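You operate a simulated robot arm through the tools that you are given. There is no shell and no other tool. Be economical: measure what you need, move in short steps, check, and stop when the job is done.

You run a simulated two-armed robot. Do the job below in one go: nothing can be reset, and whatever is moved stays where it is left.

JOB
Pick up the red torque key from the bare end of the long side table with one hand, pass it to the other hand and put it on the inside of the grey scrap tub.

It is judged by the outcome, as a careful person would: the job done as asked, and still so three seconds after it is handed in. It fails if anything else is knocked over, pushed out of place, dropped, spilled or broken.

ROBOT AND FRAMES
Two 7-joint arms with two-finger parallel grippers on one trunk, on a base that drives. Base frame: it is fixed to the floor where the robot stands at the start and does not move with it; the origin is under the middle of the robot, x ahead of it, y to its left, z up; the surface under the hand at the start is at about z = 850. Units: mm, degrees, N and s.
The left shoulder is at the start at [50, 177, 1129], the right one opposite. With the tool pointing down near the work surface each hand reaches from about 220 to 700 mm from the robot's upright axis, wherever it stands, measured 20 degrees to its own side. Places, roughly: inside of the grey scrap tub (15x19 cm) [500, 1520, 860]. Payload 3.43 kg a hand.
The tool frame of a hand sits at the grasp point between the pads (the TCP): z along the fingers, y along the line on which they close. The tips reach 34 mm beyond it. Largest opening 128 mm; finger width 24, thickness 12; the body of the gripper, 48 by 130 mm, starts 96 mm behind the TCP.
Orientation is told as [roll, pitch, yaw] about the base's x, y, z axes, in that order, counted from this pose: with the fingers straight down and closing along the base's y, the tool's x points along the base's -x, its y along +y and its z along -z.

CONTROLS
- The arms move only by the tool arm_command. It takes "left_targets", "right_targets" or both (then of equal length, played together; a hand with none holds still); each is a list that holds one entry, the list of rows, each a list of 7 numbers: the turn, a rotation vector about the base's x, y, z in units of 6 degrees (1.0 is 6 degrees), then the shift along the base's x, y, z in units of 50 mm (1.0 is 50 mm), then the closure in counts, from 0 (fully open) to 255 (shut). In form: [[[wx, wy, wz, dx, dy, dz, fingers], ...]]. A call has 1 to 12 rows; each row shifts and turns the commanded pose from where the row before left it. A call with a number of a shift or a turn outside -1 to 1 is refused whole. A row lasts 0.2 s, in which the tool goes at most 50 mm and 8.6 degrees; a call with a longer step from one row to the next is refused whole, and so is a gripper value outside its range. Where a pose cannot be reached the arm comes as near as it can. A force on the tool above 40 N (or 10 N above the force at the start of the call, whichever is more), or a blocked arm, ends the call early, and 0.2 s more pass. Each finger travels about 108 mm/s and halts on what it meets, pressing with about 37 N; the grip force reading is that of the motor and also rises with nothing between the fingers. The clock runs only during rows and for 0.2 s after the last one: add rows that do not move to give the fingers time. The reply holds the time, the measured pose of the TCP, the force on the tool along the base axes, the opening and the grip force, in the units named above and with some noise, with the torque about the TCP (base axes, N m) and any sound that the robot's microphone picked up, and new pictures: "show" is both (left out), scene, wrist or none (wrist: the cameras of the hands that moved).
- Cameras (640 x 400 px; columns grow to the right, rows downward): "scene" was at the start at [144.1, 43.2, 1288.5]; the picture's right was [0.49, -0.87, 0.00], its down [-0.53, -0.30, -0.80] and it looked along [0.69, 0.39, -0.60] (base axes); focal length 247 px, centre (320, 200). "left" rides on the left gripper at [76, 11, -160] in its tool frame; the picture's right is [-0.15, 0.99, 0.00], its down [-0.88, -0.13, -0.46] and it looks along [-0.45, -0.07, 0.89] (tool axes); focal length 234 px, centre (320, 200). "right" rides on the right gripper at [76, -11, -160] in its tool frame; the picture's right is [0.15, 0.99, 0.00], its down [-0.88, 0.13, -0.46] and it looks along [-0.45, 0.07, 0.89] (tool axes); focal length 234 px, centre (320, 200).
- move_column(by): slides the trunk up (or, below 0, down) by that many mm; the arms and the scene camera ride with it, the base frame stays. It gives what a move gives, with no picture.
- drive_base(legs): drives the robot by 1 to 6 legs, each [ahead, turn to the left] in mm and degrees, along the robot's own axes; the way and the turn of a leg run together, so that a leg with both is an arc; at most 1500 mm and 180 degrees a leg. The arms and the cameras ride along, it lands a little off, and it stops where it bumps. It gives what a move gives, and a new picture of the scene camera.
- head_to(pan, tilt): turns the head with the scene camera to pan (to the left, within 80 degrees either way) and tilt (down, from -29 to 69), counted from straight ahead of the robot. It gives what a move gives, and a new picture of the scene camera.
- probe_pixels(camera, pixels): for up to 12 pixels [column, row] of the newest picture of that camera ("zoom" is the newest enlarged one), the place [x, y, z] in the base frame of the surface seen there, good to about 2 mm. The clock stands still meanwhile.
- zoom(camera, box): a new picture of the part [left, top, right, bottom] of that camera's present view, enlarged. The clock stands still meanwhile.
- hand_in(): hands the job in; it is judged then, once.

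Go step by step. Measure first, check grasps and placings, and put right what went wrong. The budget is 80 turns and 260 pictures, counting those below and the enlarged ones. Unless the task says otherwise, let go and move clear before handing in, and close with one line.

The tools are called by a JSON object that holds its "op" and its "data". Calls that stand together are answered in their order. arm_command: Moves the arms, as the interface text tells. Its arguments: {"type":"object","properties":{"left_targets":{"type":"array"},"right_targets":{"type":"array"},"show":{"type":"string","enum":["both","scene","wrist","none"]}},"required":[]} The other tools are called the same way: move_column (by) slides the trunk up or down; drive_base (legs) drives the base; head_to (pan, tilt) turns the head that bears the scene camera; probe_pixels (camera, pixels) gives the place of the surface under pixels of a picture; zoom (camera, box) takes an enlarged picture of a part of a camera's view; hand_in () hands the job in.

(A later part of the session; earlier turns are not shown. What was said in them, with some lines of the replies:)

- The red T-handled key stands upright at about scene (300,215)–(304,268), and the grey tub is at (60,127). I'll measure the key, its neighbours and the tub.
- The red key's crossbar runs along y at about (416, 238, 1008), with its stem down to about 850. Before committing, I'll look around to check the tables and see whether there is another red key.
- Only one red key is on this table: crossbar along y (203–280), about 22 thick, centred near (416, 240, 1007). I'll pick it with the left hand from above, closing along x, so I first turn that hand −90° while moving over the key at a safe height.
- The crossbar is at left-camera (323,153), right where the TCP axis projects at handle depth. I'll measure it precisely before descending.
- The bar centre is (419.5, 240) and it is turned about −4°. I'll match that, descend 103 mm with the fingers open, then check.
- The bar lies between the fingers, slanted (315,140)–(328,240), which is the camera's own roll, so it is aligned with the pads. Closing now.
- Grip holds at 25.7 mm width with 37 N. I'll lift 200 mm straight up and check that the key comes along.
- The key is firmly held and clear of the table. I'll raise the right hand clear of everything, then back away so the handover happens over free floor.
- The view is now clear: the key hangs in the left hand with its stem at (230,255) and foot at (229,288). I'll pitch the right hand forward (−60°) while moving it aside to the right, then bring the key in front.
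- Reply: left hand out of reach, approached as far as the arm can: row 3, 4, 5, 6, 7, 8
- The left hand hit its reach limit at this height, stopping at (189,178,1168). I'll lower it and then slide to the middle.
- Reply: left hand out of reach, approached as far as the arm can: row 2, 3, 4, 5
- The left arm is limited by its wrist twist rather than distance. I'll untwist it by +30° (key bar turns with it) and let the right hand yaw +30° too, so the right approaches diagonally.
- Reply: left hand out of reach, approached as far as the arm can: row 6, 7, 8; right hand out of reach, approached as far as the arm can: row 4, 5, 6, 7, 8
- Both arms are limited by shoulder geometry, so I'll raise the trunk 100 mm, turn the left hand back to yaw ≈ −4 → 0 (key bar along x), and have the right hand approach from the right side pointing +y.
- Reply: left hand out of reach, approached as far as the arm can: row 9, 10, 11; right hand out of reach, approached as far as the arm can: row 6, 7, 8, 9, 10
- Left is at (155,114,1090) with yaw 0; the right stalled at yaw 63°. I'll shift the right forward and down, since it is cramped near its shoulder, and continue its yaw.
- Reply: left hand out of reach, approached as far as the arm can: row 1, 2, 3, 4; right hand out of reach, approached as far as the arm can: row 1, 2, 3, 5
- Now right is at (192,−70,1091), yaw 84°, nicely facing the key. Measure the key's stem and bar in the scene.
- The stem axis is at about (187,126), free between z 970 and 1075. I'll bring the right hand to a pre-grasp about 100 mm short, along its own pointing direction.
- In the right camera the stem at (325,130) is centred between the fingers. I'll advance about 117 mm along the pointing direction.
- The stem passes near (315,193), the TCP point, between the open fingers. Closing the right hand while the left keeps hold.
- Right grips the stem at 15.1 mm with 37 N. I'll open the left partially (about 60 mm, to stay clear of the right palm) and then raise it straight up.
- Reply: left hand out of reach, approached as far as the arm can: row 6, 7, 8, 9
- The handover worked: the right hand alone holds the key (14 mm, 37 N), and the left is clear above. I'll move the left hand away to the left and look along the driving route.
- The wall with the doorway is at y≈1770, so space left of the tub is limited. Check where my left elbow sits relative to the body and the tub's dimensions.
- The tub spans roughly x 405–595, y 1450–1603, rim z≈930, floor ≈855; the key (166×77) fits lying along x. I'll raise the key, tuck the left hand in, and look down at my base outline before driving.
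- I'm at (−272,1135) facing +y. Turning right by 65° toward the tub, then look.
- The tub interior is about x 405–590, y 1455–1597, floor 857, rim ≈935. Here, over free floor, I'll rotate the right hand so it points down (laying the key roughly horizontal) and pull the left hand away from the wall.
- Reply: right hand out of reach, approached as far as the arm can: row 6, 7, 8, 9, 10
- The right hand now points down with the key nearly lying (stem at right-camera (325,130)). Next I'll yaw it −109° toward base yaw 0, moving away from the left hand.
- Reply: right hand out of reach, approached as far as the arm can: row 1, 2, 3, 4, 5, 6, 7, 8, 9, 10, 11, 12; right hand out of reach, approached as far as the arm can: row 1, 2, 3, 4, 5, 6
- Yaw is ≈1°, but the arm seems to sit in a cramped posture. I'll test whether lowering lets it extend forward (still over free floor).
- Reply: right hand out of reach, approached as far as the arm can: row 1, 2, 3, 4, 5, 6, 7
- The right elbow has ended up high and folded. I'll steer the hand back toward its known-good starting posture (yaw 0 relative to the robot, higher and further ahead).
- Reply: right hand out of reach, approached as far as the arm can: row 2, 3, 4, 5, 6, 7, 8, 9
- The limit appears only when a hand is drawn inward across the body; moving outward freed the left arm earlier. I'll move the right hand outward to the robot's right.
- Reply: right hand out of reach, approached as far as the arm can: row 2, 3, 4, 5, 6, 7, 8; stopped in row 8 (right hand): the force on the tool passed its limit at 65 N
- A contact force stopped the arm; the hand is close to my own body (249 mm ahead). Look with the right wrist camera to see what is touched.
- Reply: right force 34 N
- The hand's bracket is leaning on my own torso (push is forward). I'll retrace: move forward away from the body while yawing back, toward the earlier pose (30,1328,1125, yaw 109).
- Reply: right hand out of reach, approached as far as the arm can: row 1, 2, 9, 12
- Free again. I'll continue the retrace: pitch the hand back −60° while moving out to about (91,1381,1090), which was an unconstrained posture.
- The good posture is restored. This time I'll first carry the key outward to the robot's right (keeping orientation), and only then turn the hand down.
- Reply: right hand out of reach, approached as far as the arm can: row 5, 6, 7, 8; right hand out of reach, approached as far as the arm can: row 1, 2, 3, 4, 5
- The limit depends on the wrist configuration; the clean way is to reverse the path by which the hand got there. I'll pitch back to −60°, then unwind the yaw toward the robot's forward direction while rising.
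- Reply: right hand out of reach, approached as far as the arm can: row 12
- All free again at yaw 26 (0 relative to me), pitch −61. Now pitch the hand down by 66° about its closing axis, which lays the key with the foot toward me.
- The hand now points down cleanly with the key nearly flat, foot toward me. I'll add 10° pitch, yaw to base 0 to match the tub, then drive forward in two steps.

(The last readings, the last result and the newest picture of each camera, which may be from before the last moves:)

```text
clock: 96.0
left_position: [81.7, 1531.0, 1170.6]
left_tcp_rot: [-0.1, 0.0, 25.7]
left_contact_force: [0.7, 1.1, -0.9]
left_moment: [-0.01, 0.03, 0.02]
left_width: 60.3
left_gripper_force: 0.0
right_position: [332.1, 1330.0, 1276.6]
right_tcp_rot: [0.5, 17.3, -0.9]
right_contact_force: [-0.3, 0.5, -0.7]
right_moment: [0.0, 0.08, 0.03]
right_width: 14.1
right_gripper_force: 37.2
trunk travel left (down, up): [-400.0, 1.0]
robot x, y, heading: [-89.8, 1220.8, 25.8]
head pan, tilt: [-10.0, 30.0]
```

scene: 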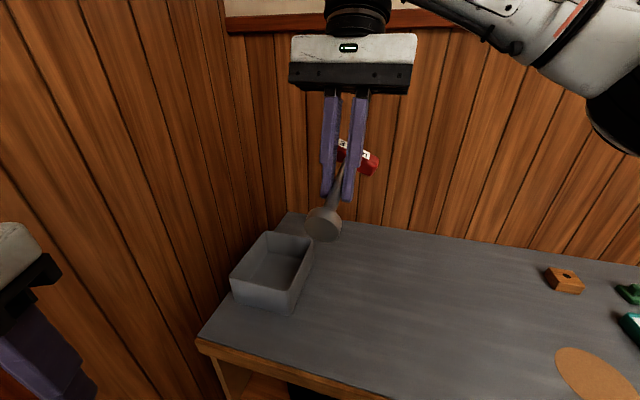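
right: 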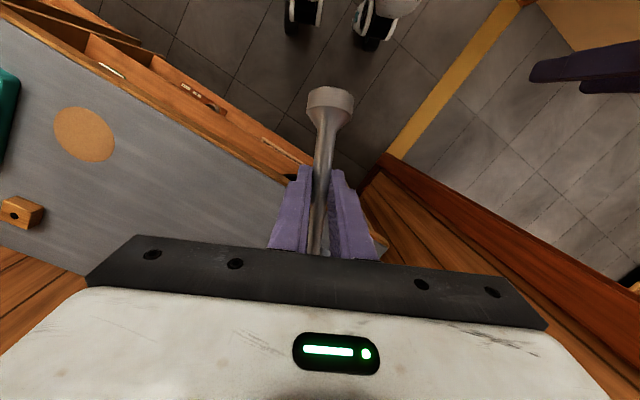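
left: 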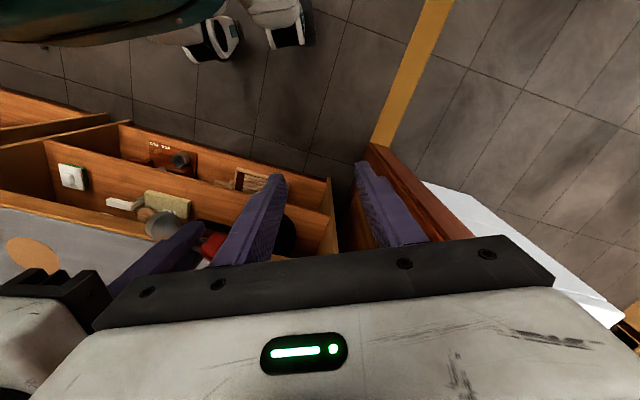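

Robot at (−90,1221). Before getting closer I'll check how far my wheel base extends, using the left wrist camera.

{"op": "zoom", "data": {"camera": "left", "box": [0, 0, 640, 400]}}

{"op": "probe_pixels", "data": {"camera": "left", "pixels": [[220, 55], [290, 42], [195, 30], [270, 10], [210, 30], [232, 30], [100, 20], [20, 35]]}}

{"op": "zoom", "data": {"camera": "right", "box": [0, 0, 640, 400]}}

```text
1.00 times, centred on (320, 200) of left (not enlarged: the box is as wide or as high as the picture)
```

zoom: 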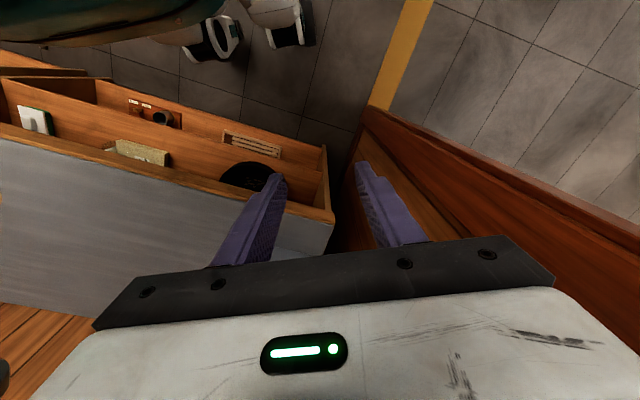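

```text
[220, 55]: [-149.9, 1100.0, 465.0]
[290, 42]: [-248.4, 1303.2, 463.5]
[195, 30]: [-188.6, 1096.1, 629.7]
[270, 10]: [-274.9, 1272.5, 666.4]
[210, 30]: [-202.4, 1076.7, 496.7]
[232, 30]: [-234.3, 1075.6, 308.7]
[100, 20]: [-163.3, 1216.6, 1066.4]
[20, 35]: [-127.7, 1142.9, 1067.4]
```

```text
1.00 times, centred on (320, 200) of right (not enlarged: the box is as wide or as high as the picture)
```

zoom: 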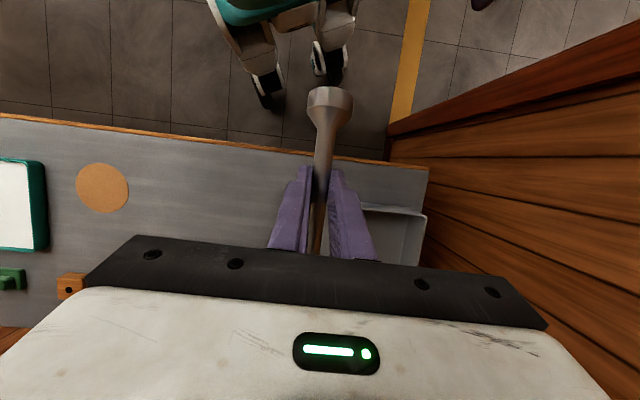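

{"op": "probe_pixels", "data": {"camera": "right", "pixels": [[270, 100], [268, 80], [335, 80], [330, 60], [240, 60], [290, 155], [290, 25], [275, 108]]}}

```text
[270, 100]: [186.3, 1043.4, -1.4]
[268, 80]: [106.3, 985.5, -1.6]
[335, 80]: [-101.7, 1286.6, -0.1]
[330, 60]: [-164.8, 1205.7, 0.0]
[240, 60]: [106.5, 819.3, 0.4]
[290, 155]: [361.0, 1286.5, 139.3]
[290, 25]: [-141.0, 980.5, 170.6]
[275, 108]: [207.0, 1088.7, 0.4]
```

I'll turn 15° left so the tub lies toward my right-hand side and advance just 60 mm, staying well off the table.

{"op": "drive_base", "data": {"legs": [[0, 15], [60, 0]]}}

{"op": "probe_pixels", "data": {"camera": "scene", "pixels": [[320, 200]]}}

```text
clock: 97.8
left_position: [41.3, 1604.9, 1169.9]
left_tcp_rot: [0.0, 0.0, 40.4]
left_contact_force: [-0.7, 0.2, 0.0]
left_moment: [0.0, 0.05, 0.03]
left_width: 60.0
left_gripper_force: 0.0
right_position: [336.1, 1474.1, 1276.6]
right_tcp_rot: [0.4, 17.3, 13.9]
right_contact_force: [0.5, 0.4, -2.6]
right_moment: [-0.02, 0.12, 0.01]
right_width: 14.4
right_gripper_force: 37.1
trunk travel left (down, up): [-400.0, 1.0]
robot x, y, heading: [-51.6, 1258.6, 40.5]
head pan, tilt: [-10.0, 30.0]
```

scene: 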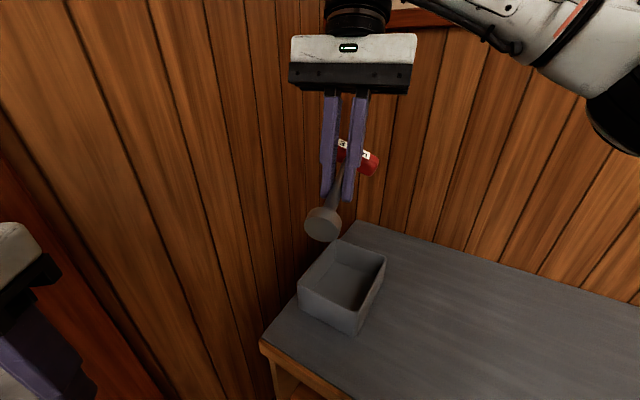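

```text
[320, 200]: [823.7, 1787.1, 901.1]
```

Good: the tub is right-front. I'll lower the trunk 200 mm, correct the yaw by −14°, and move over the tub centre.

{"op": "move_column", "data": {"by": -200}}

{"op": "arm_command", "data": {"right_targets": [[[0, 0, -1, 0.3, 0.1, 0, 255], [0, 0, -1, 0.5, 0.2, 0, 255], [0, 0, -0.3, 0.6, 0.2, 0, 255], [0, 0, 0, 0.6, 0.2, 0, 255], [0, 0, 0, 0.5, 0.15, 0, 255], [0, 0, 0, 0.4, 0.13, 0, 255], [0, 0, 0, 0, 0, 0, 255], [0, 0, 0, 0, 0, 0, 255]]]}}

```text
clock: 100.0
left_position: [40.5, 1603.7, 970.5]
left_tcp_rot: [0.0, -0.1, 40.4]
left_contact_force: [0.5, -1.1, 0.3]
left_moment: [0.02, 0.01, -0.03]
left_width: 60.1
left_gripper_force: 0.0
right_position: [336.0, 1473.2, 1076.9]
right_tcp_rot: [0.4, 17.3, 13.9]
right_contact_force: [0.4, 0.2, -1.1]
right_moment: [-0.06, 0.04, -0.01]
right_width: 14.2
right_gripper_force: 37.1
trunk travel left (down, up): [-200.0, 201.0]
robot x, y, heading: [-47.9, 1261.9, 40.3]
head pan, tilt: [-10.0, 30.0]
```

```text
clock: 101.8
left_position: [40.3, 1604.1, 971.6]
left_tcp_rot: [0.0, 0.0, 40.4]
left_contact_force: [0.4, -0.2, 0.2]
left_moment: [0.0, -0.02, 0.01]
left_width: 60.6
left_gripper_force: 0.0
right_position: [434.6, 1507.8, 1076.6]
right_tcp_rot: [0.5, 17.2, 0.1]
right_contact_force: [-0.6, -0.2, -1.1]
right_moment: [-0.01, 0.08, 0.01]
right_width: 13.8
right_gripper_force: 37.0
right hand out of reach, approached as far as the arm can: row 5, 6
trunk travel left (down, up): [-200.0, 201.0]
robot x, y, heading: [-47.4, 1260.2, 40.7]
head pan, tilt: [-10.0, 30.0]
```

scene: 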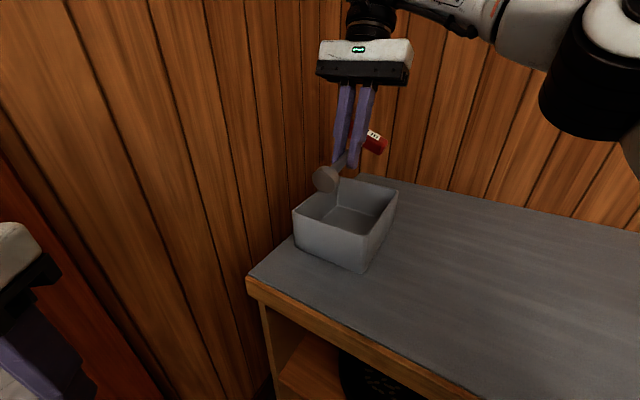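
right: 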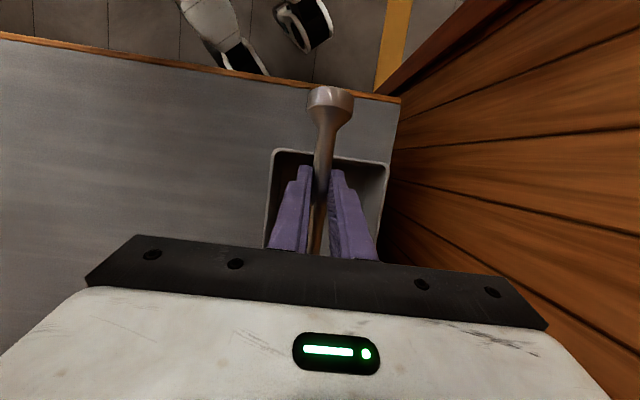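

Reach is limited because the hand is above the shoulder now; lowering 80 mm (still above the rim) should allow the remaining 50 mm forward.

{"op": "arm_command", "data": {"right_targets": [[[0, 0, 0, 0, 0, -0.4, 255], [0, 0, 0, 0, 0, -0.6, 255], [0, 0, 0, 0.1, 0, -0.6, 255], [0, 0, 0, 0.3, 0.1, 0, 255], [0, 0, 0, 0.3, 0.1, 0, 255], [0, 0, 0, 0.3, 0.1, 0, 255], [0, 0, 0, 0, 0, 0, 255], [0, 0, 0, 0, 0, 0, 255]]]}}

```text
clock: 103.6
left_position: [39.4, 1604.2, 971.1]
left_tcp_rot: [0.0, -0.1, 40.5]
left_contact_force: [-0.2, 0.1, -0.5]
left_moment: [0.0, -0.01, 0.0]
left_width: 60.4
left_gripper_force: 0.0
right_position: [484.2, 1521.7, 997.2]
right_tcp_rot: [0.4, 17.2, 0.1]
right_contact_force: [0.5, 0.4, -1.3]
right_moment: [-0.05, 0.06, 0.03]
right_width: 14.3
right_gripper_force: 37.1
trunk travel left (down, up): [-200.0, 201.0]
robot x, y, heading: [-47.9, 1261.7, 40.7]
head pan, tilt: [-10.0, 30.0]
```

scene: 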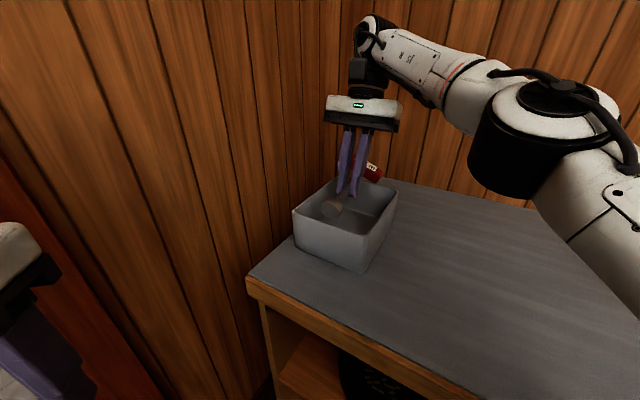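
right: 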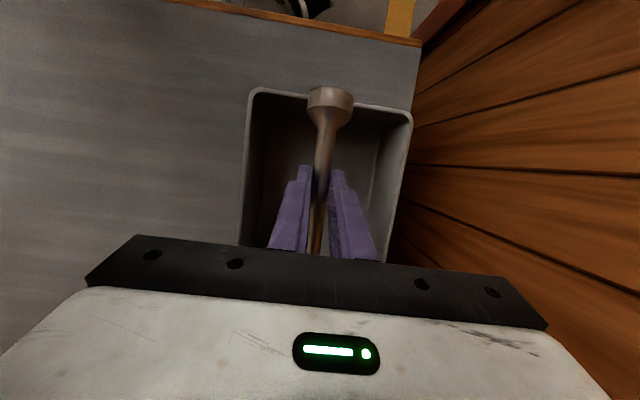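

Now at (484,1522,997) directly over the tub. Measure the key's foot, bar and the tub rim before lowering.

{"op": "zoom", "data": {"camera": "scene", "box": [280, 130, 420, 280]}}

{"op": "probe_pixels", "data": {"camera": "right", "pixels": [[310, 100], [328, 90], [350, 108], [326, 140], [257, 93], [405, 115], [283, 100], [315, 240]]}}

{"op": "probe_pixels", "data": {"camera": "scene", "pixels": [[372, 165], [378, 175], [366, 178], [330, 208], [395, 186], [345, 178]]}}

```text
2.67 times, centred on (350, 205) of scene
```

zoom: 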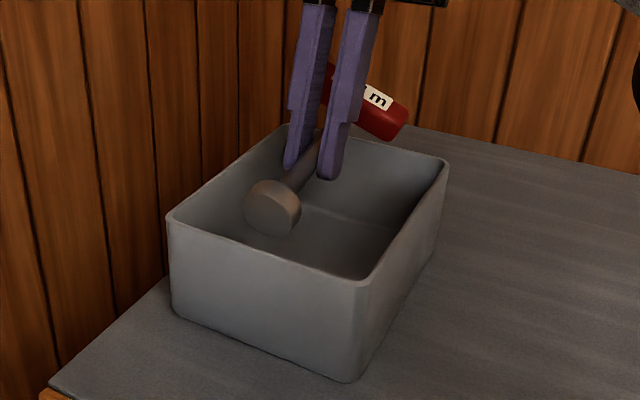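

```text
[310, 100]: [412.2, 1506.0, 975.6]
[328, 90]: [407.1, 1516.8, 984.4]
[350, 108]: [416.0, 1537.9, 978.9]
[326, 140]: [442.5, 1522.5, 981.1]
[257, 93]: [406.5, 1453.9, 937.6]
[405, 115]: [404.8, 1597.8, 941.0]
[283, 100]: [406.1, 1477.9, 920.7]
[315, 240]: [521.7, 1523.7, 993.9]
```

```text
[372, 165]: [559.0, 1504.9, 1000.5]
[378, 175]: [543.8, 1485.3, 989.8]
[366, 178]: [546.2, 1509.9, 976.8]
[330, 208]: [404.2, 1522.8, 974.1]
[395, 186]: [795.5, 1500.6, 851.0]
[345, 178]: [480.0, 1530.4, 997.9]
```

The key spans x ≈403–567 while the tub's inside is ≈410–588, so I shift +14 mm in x, then lower 85 mm.

{"op": "arm_command", "data": {"right_targets": [[[0, 0, 0, 0.28, 0.03, 0, 255], [0, 0, 0, 0, 0, -0.2, 255], [0, 0, 0, 0, 0, -0.4, 255], [0, 0, 0, 0, 0, -0.4, 255], [0, 0, 0, 0, 0, -0.4, 255], [0, 0, 0, 0, 0, -0.3, 255], [0, 0, 0, 0, 0, 0, 255]]]}}

```text
clock: 105.2
left_position: [41.5, 1603.7, 971.0]
left_tcp_rot: [0.0, -0.1, 40.5]
left_contact_force: [-0.1, -0.5, -0.3]
left_moment: [0.0, -0.02, 0.0]
left_width: 60.3
left_gripper_force: 0.1
right_position: [486.9, 1523.2, 910.3]
right_tcp_rot: [0.5, 17.2, -0.1]
right_contact_force: [17.0, 0.3, 2.7]
right_moment: [0.0, 0.19, 0.04]
right_width: 14.1
right_gripper_force: 37.6
right hand out of reach, approached as far as the arm can: row 1
trunk travel left (down, up): [-200.0, 201.0]
robot x, y, heading: [-45.6, 1261.3, 40.6]
head pan, tilt: [-10.0, 30.0]
```

scene: 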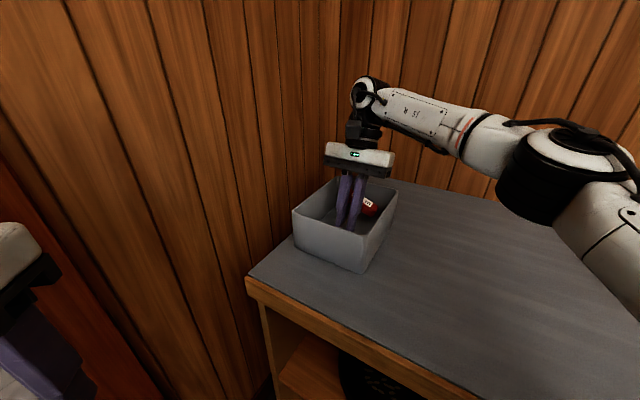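
right: 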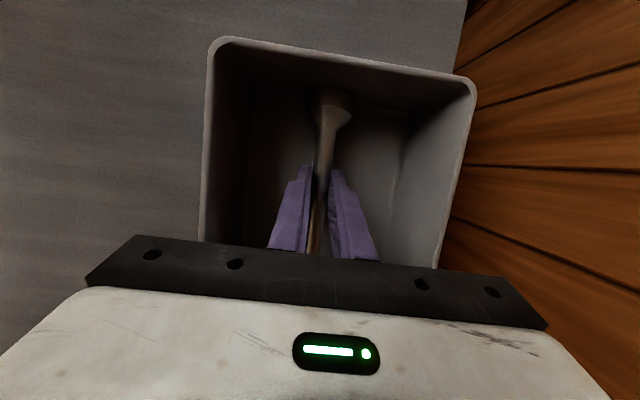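

The forward shift hadn't been reachable, so the foot presses the near wall (17 N along x). I'm lower now, so shift +12 mm in x to relieve it.

{"op": "arm_command", "data": {"right_targets": [[[0, 0, 0, 0.1, 0, 0.05, 255], [0, 0, 0, 0.14, 0, 0, 255], [0, 0, 0, 0, 0, 0, 255]]]}}

{"op": "probe_pixels", "data": {"camera": "right", "pixels": [[215, 45], [470, 85], [340, 62], [205, 200], [455, 200], [330, 95]]}}

```text
clock: 106.0
left_position: [41.2, 1604.7, 970.6]
left_tcp_rot: [-0.1, 0.0, 40.5]
left_contact_force: [0.5, -0.1, -0.1]
left_moment: [-0.04, -0.02, 0.02]
left_width: 60.5
left_gripper_force: 0.1
right_position: [496.3, 1524.1, 912.0]
right_tcp_rot: [0.4, 17.3, 0.2]
right_contact_force: [-0.6, -0.7, -1.3]
right_moment: [0.02, 0.05, 0.01]
right_width: 14.2
right_gripper_force: 36.7
trunk travel left (down, up): [-200.0, 201.0]
robot x, y, heading: [-47.5, 1260.1, 40.8]
head pan, tilt: [-10.0, 30.0]
```

scene: 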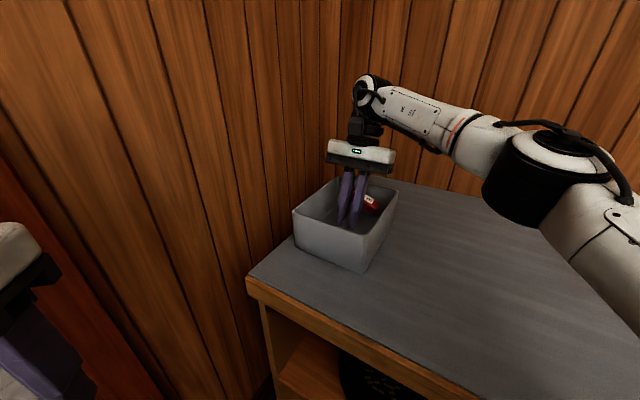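
right: 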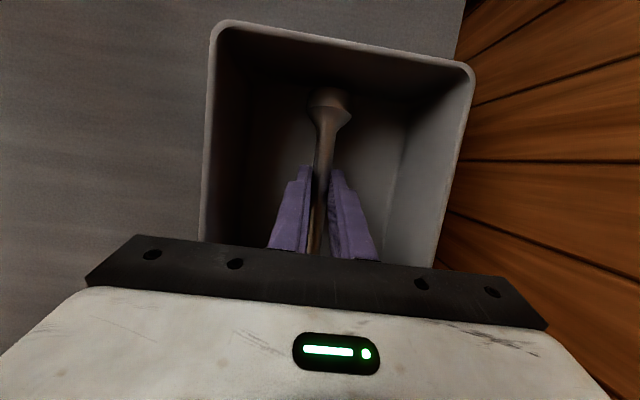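

```text
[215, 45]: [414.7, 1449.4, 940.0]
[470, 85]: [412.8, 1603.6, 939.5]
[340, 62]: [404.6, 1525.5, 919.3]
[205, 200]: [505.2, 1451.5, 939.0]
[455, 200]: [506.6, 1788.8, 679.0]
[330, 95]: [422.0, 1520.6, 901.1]
```

Force is gone and the tub is where it was. Lower the last 15 mm gently.

{"op": "arm_command", "data": {"right_targets": [[[0, 0, 0, 0, 0, -0.1, 255], [0, 0, 0, 0, 0, -0.1, 255], [0, 0, 0, 0, 0, -0.1, 255], [0, 0, 0, 0, 0, 0, 255]]], "show": "none"}}

{"op": "probe_pixels", "data": {"camera": "right", "pixels": [[290, 130], [320, 90], [328, 106]]}}

```text
clock: 107.0
left_position: [40.2, 1604.4, 971.0]
left_tcp_rot: [0.0, -0.1, 40.5]
left_contact_force: [0.8, -1.0, 0.2]
left_moment: [0.02, 0.01, 0.02]
left_width: 60.3
left_gripper_force: 0.1
right_position: [495.9, 1522.2, 900.2]
right_tcp_rot: [0.6, 17.2, 0.1]
right_contact_force: [6.1, -0.2, 15.3]
right_moment: [0.07, 1.03, -0.01]
right_width: 14.0
right_gripper_force: 37.3
trunk travel left (down, up): [-200.0, 201.0]
robot x, y, heading: [-45.0, 1259.0, 40.6]
head pan, tilt: [-10.0, 30.0]
```

```text
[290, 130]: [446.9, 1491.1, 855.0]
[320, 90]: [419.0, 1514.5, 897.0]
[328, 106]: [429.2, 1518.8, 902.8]
```

The foot rests on the tub floor (15 N upward). Ease up 3 mm, open to about 50 mm, then lift straight up.

{"op": "arm_command", "data": {"right_targets": [[[0, 0, 0, 0, 0, 0.06, 255], [0, 0, 0, 0, 0, 0, 215], [0, 0, 0, 0, 0, 0, 180], [0, 0, 0, 0, 0, 0, 150], [0, 0, 0, 0, 0, 0, 150], [0, 0, 0, 0, 0, 0, 150]]]}}

```text
clock: 108.4
left_position: [40.7, 1603.7, 970.8]
left_tcp_rot: [0.0, 0.0, 40.4]
left_contact_force: [0.8, 0.8, -0.4]
left_moment: [-0.04, -0.01, 0.0]
left_width: 60.5
left_gripper_force: 0.1
right_position: [497.8, 1523.3, 901.0]
right_tcp_rot: [0.4, 17.2, 0.2]
right_contact_force: [-0.1, -0.2, 0.5]
right_moment: [0.06, -0.01, 0.0]
right_width: 52.5
right_gripper_force: 0.2
trunk travel left (down, up): [-200.0, 201.0]
robot x, y, heading: [-46.4, 1259.8, 40.6]
head pan, tilt: [-10.0, 30.0]
```

scene: 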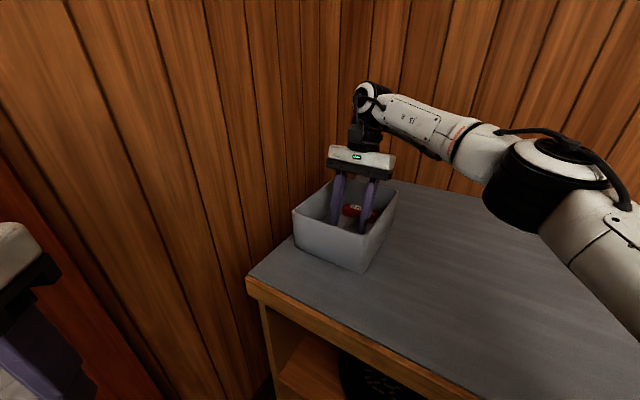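
right: 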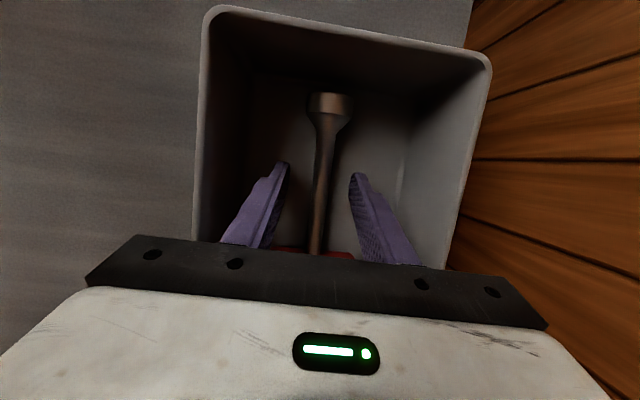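

The key lies flat in the tub with the fingers straddling its stem. Lift straight up.

{"op": "arm_command", "data": {"right_targets": [[[0, 0, 0, 0, 0, 0.3, 150], [0, 0, 0, 0, 0, 0.5, 150], [0, 0, 0, 0, 0, 0.6, 150], [0, 0, 0, -0.2, 0, 0.6, 150], [0, 0, 0, -0.5, 0, 0.5, 150], [0, 0, 0, -0.7, -0.3, 0.3, 150], [0, 0, 0, -0.8, -0.4, 0, 150], [0, 0, 0, -0.8, -0.4, 0, 150], [0, 0, 0, 0, 0, 0, 150]]]}}

{"op": "zoom", "data": {"camera": "scene", "box": [260, 150, 440, 290]}}

```text
clock: 110.4
left_position: [41.7, 1603.8, 970.0]
left_tcp_rot: [-0.1, -0.1, 40.5]
left_contact_force: [0.2, 0.0, 0.1]
left_moment: [-0.02, -0.01, 0.0]
left_width: 60.2
left_gripper_force: 0.1
right_position: [353.5, 1469.3, 1023.6]
right_tcp_rot: [0.4, 17.1, 0.1]
right_contact_force: [0.7, 0.0, 0.5]
right_moment: [-0.02, 0.01, -0.01]
right_width: 52.7
right_gripper_force: 0.0
right hand out of reach, approached as far as the arm can: row 4
trunk travel left (down, up): [-200.0, 201.0]
robot x, y, heading: [-44.6, 1259.9, 40.5]
head pan, tilt: [-10.0, 30.0]
```

scene: 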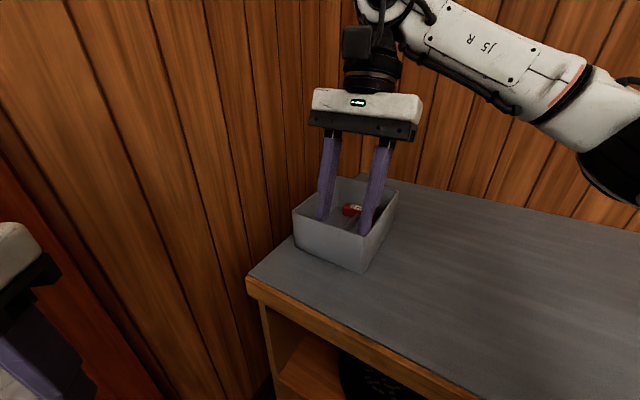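
right: 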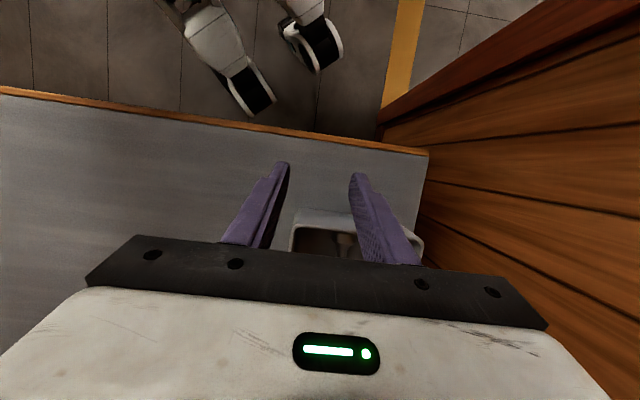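

```text
2.86 times, centred on (350, 220) of scene
```

zoom: 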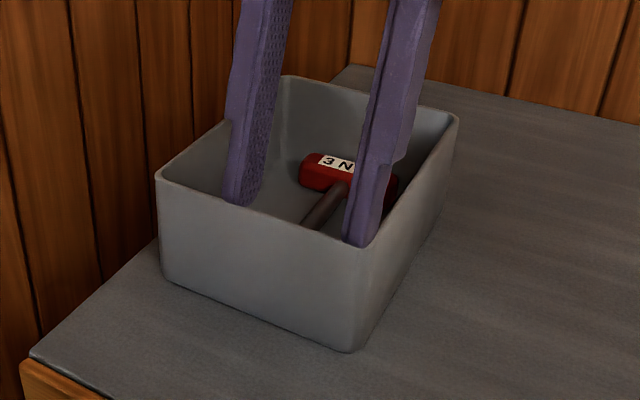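

The red key lies inside the tub (bar at zoom (335,175)), the tub is in place, and the hand is clear above and in front of it. Handing in.

{"op": "hand_in", "data": {}}

```text
The job is handed in.
```

The red torque key was picked up with the left hand, passed to the right hand, and now lies flat inside the grey scrap tub. Its foot briefly pressed the tub's near wall while I lowered it, but the tub did not move, and I saw nothing else disturbed.
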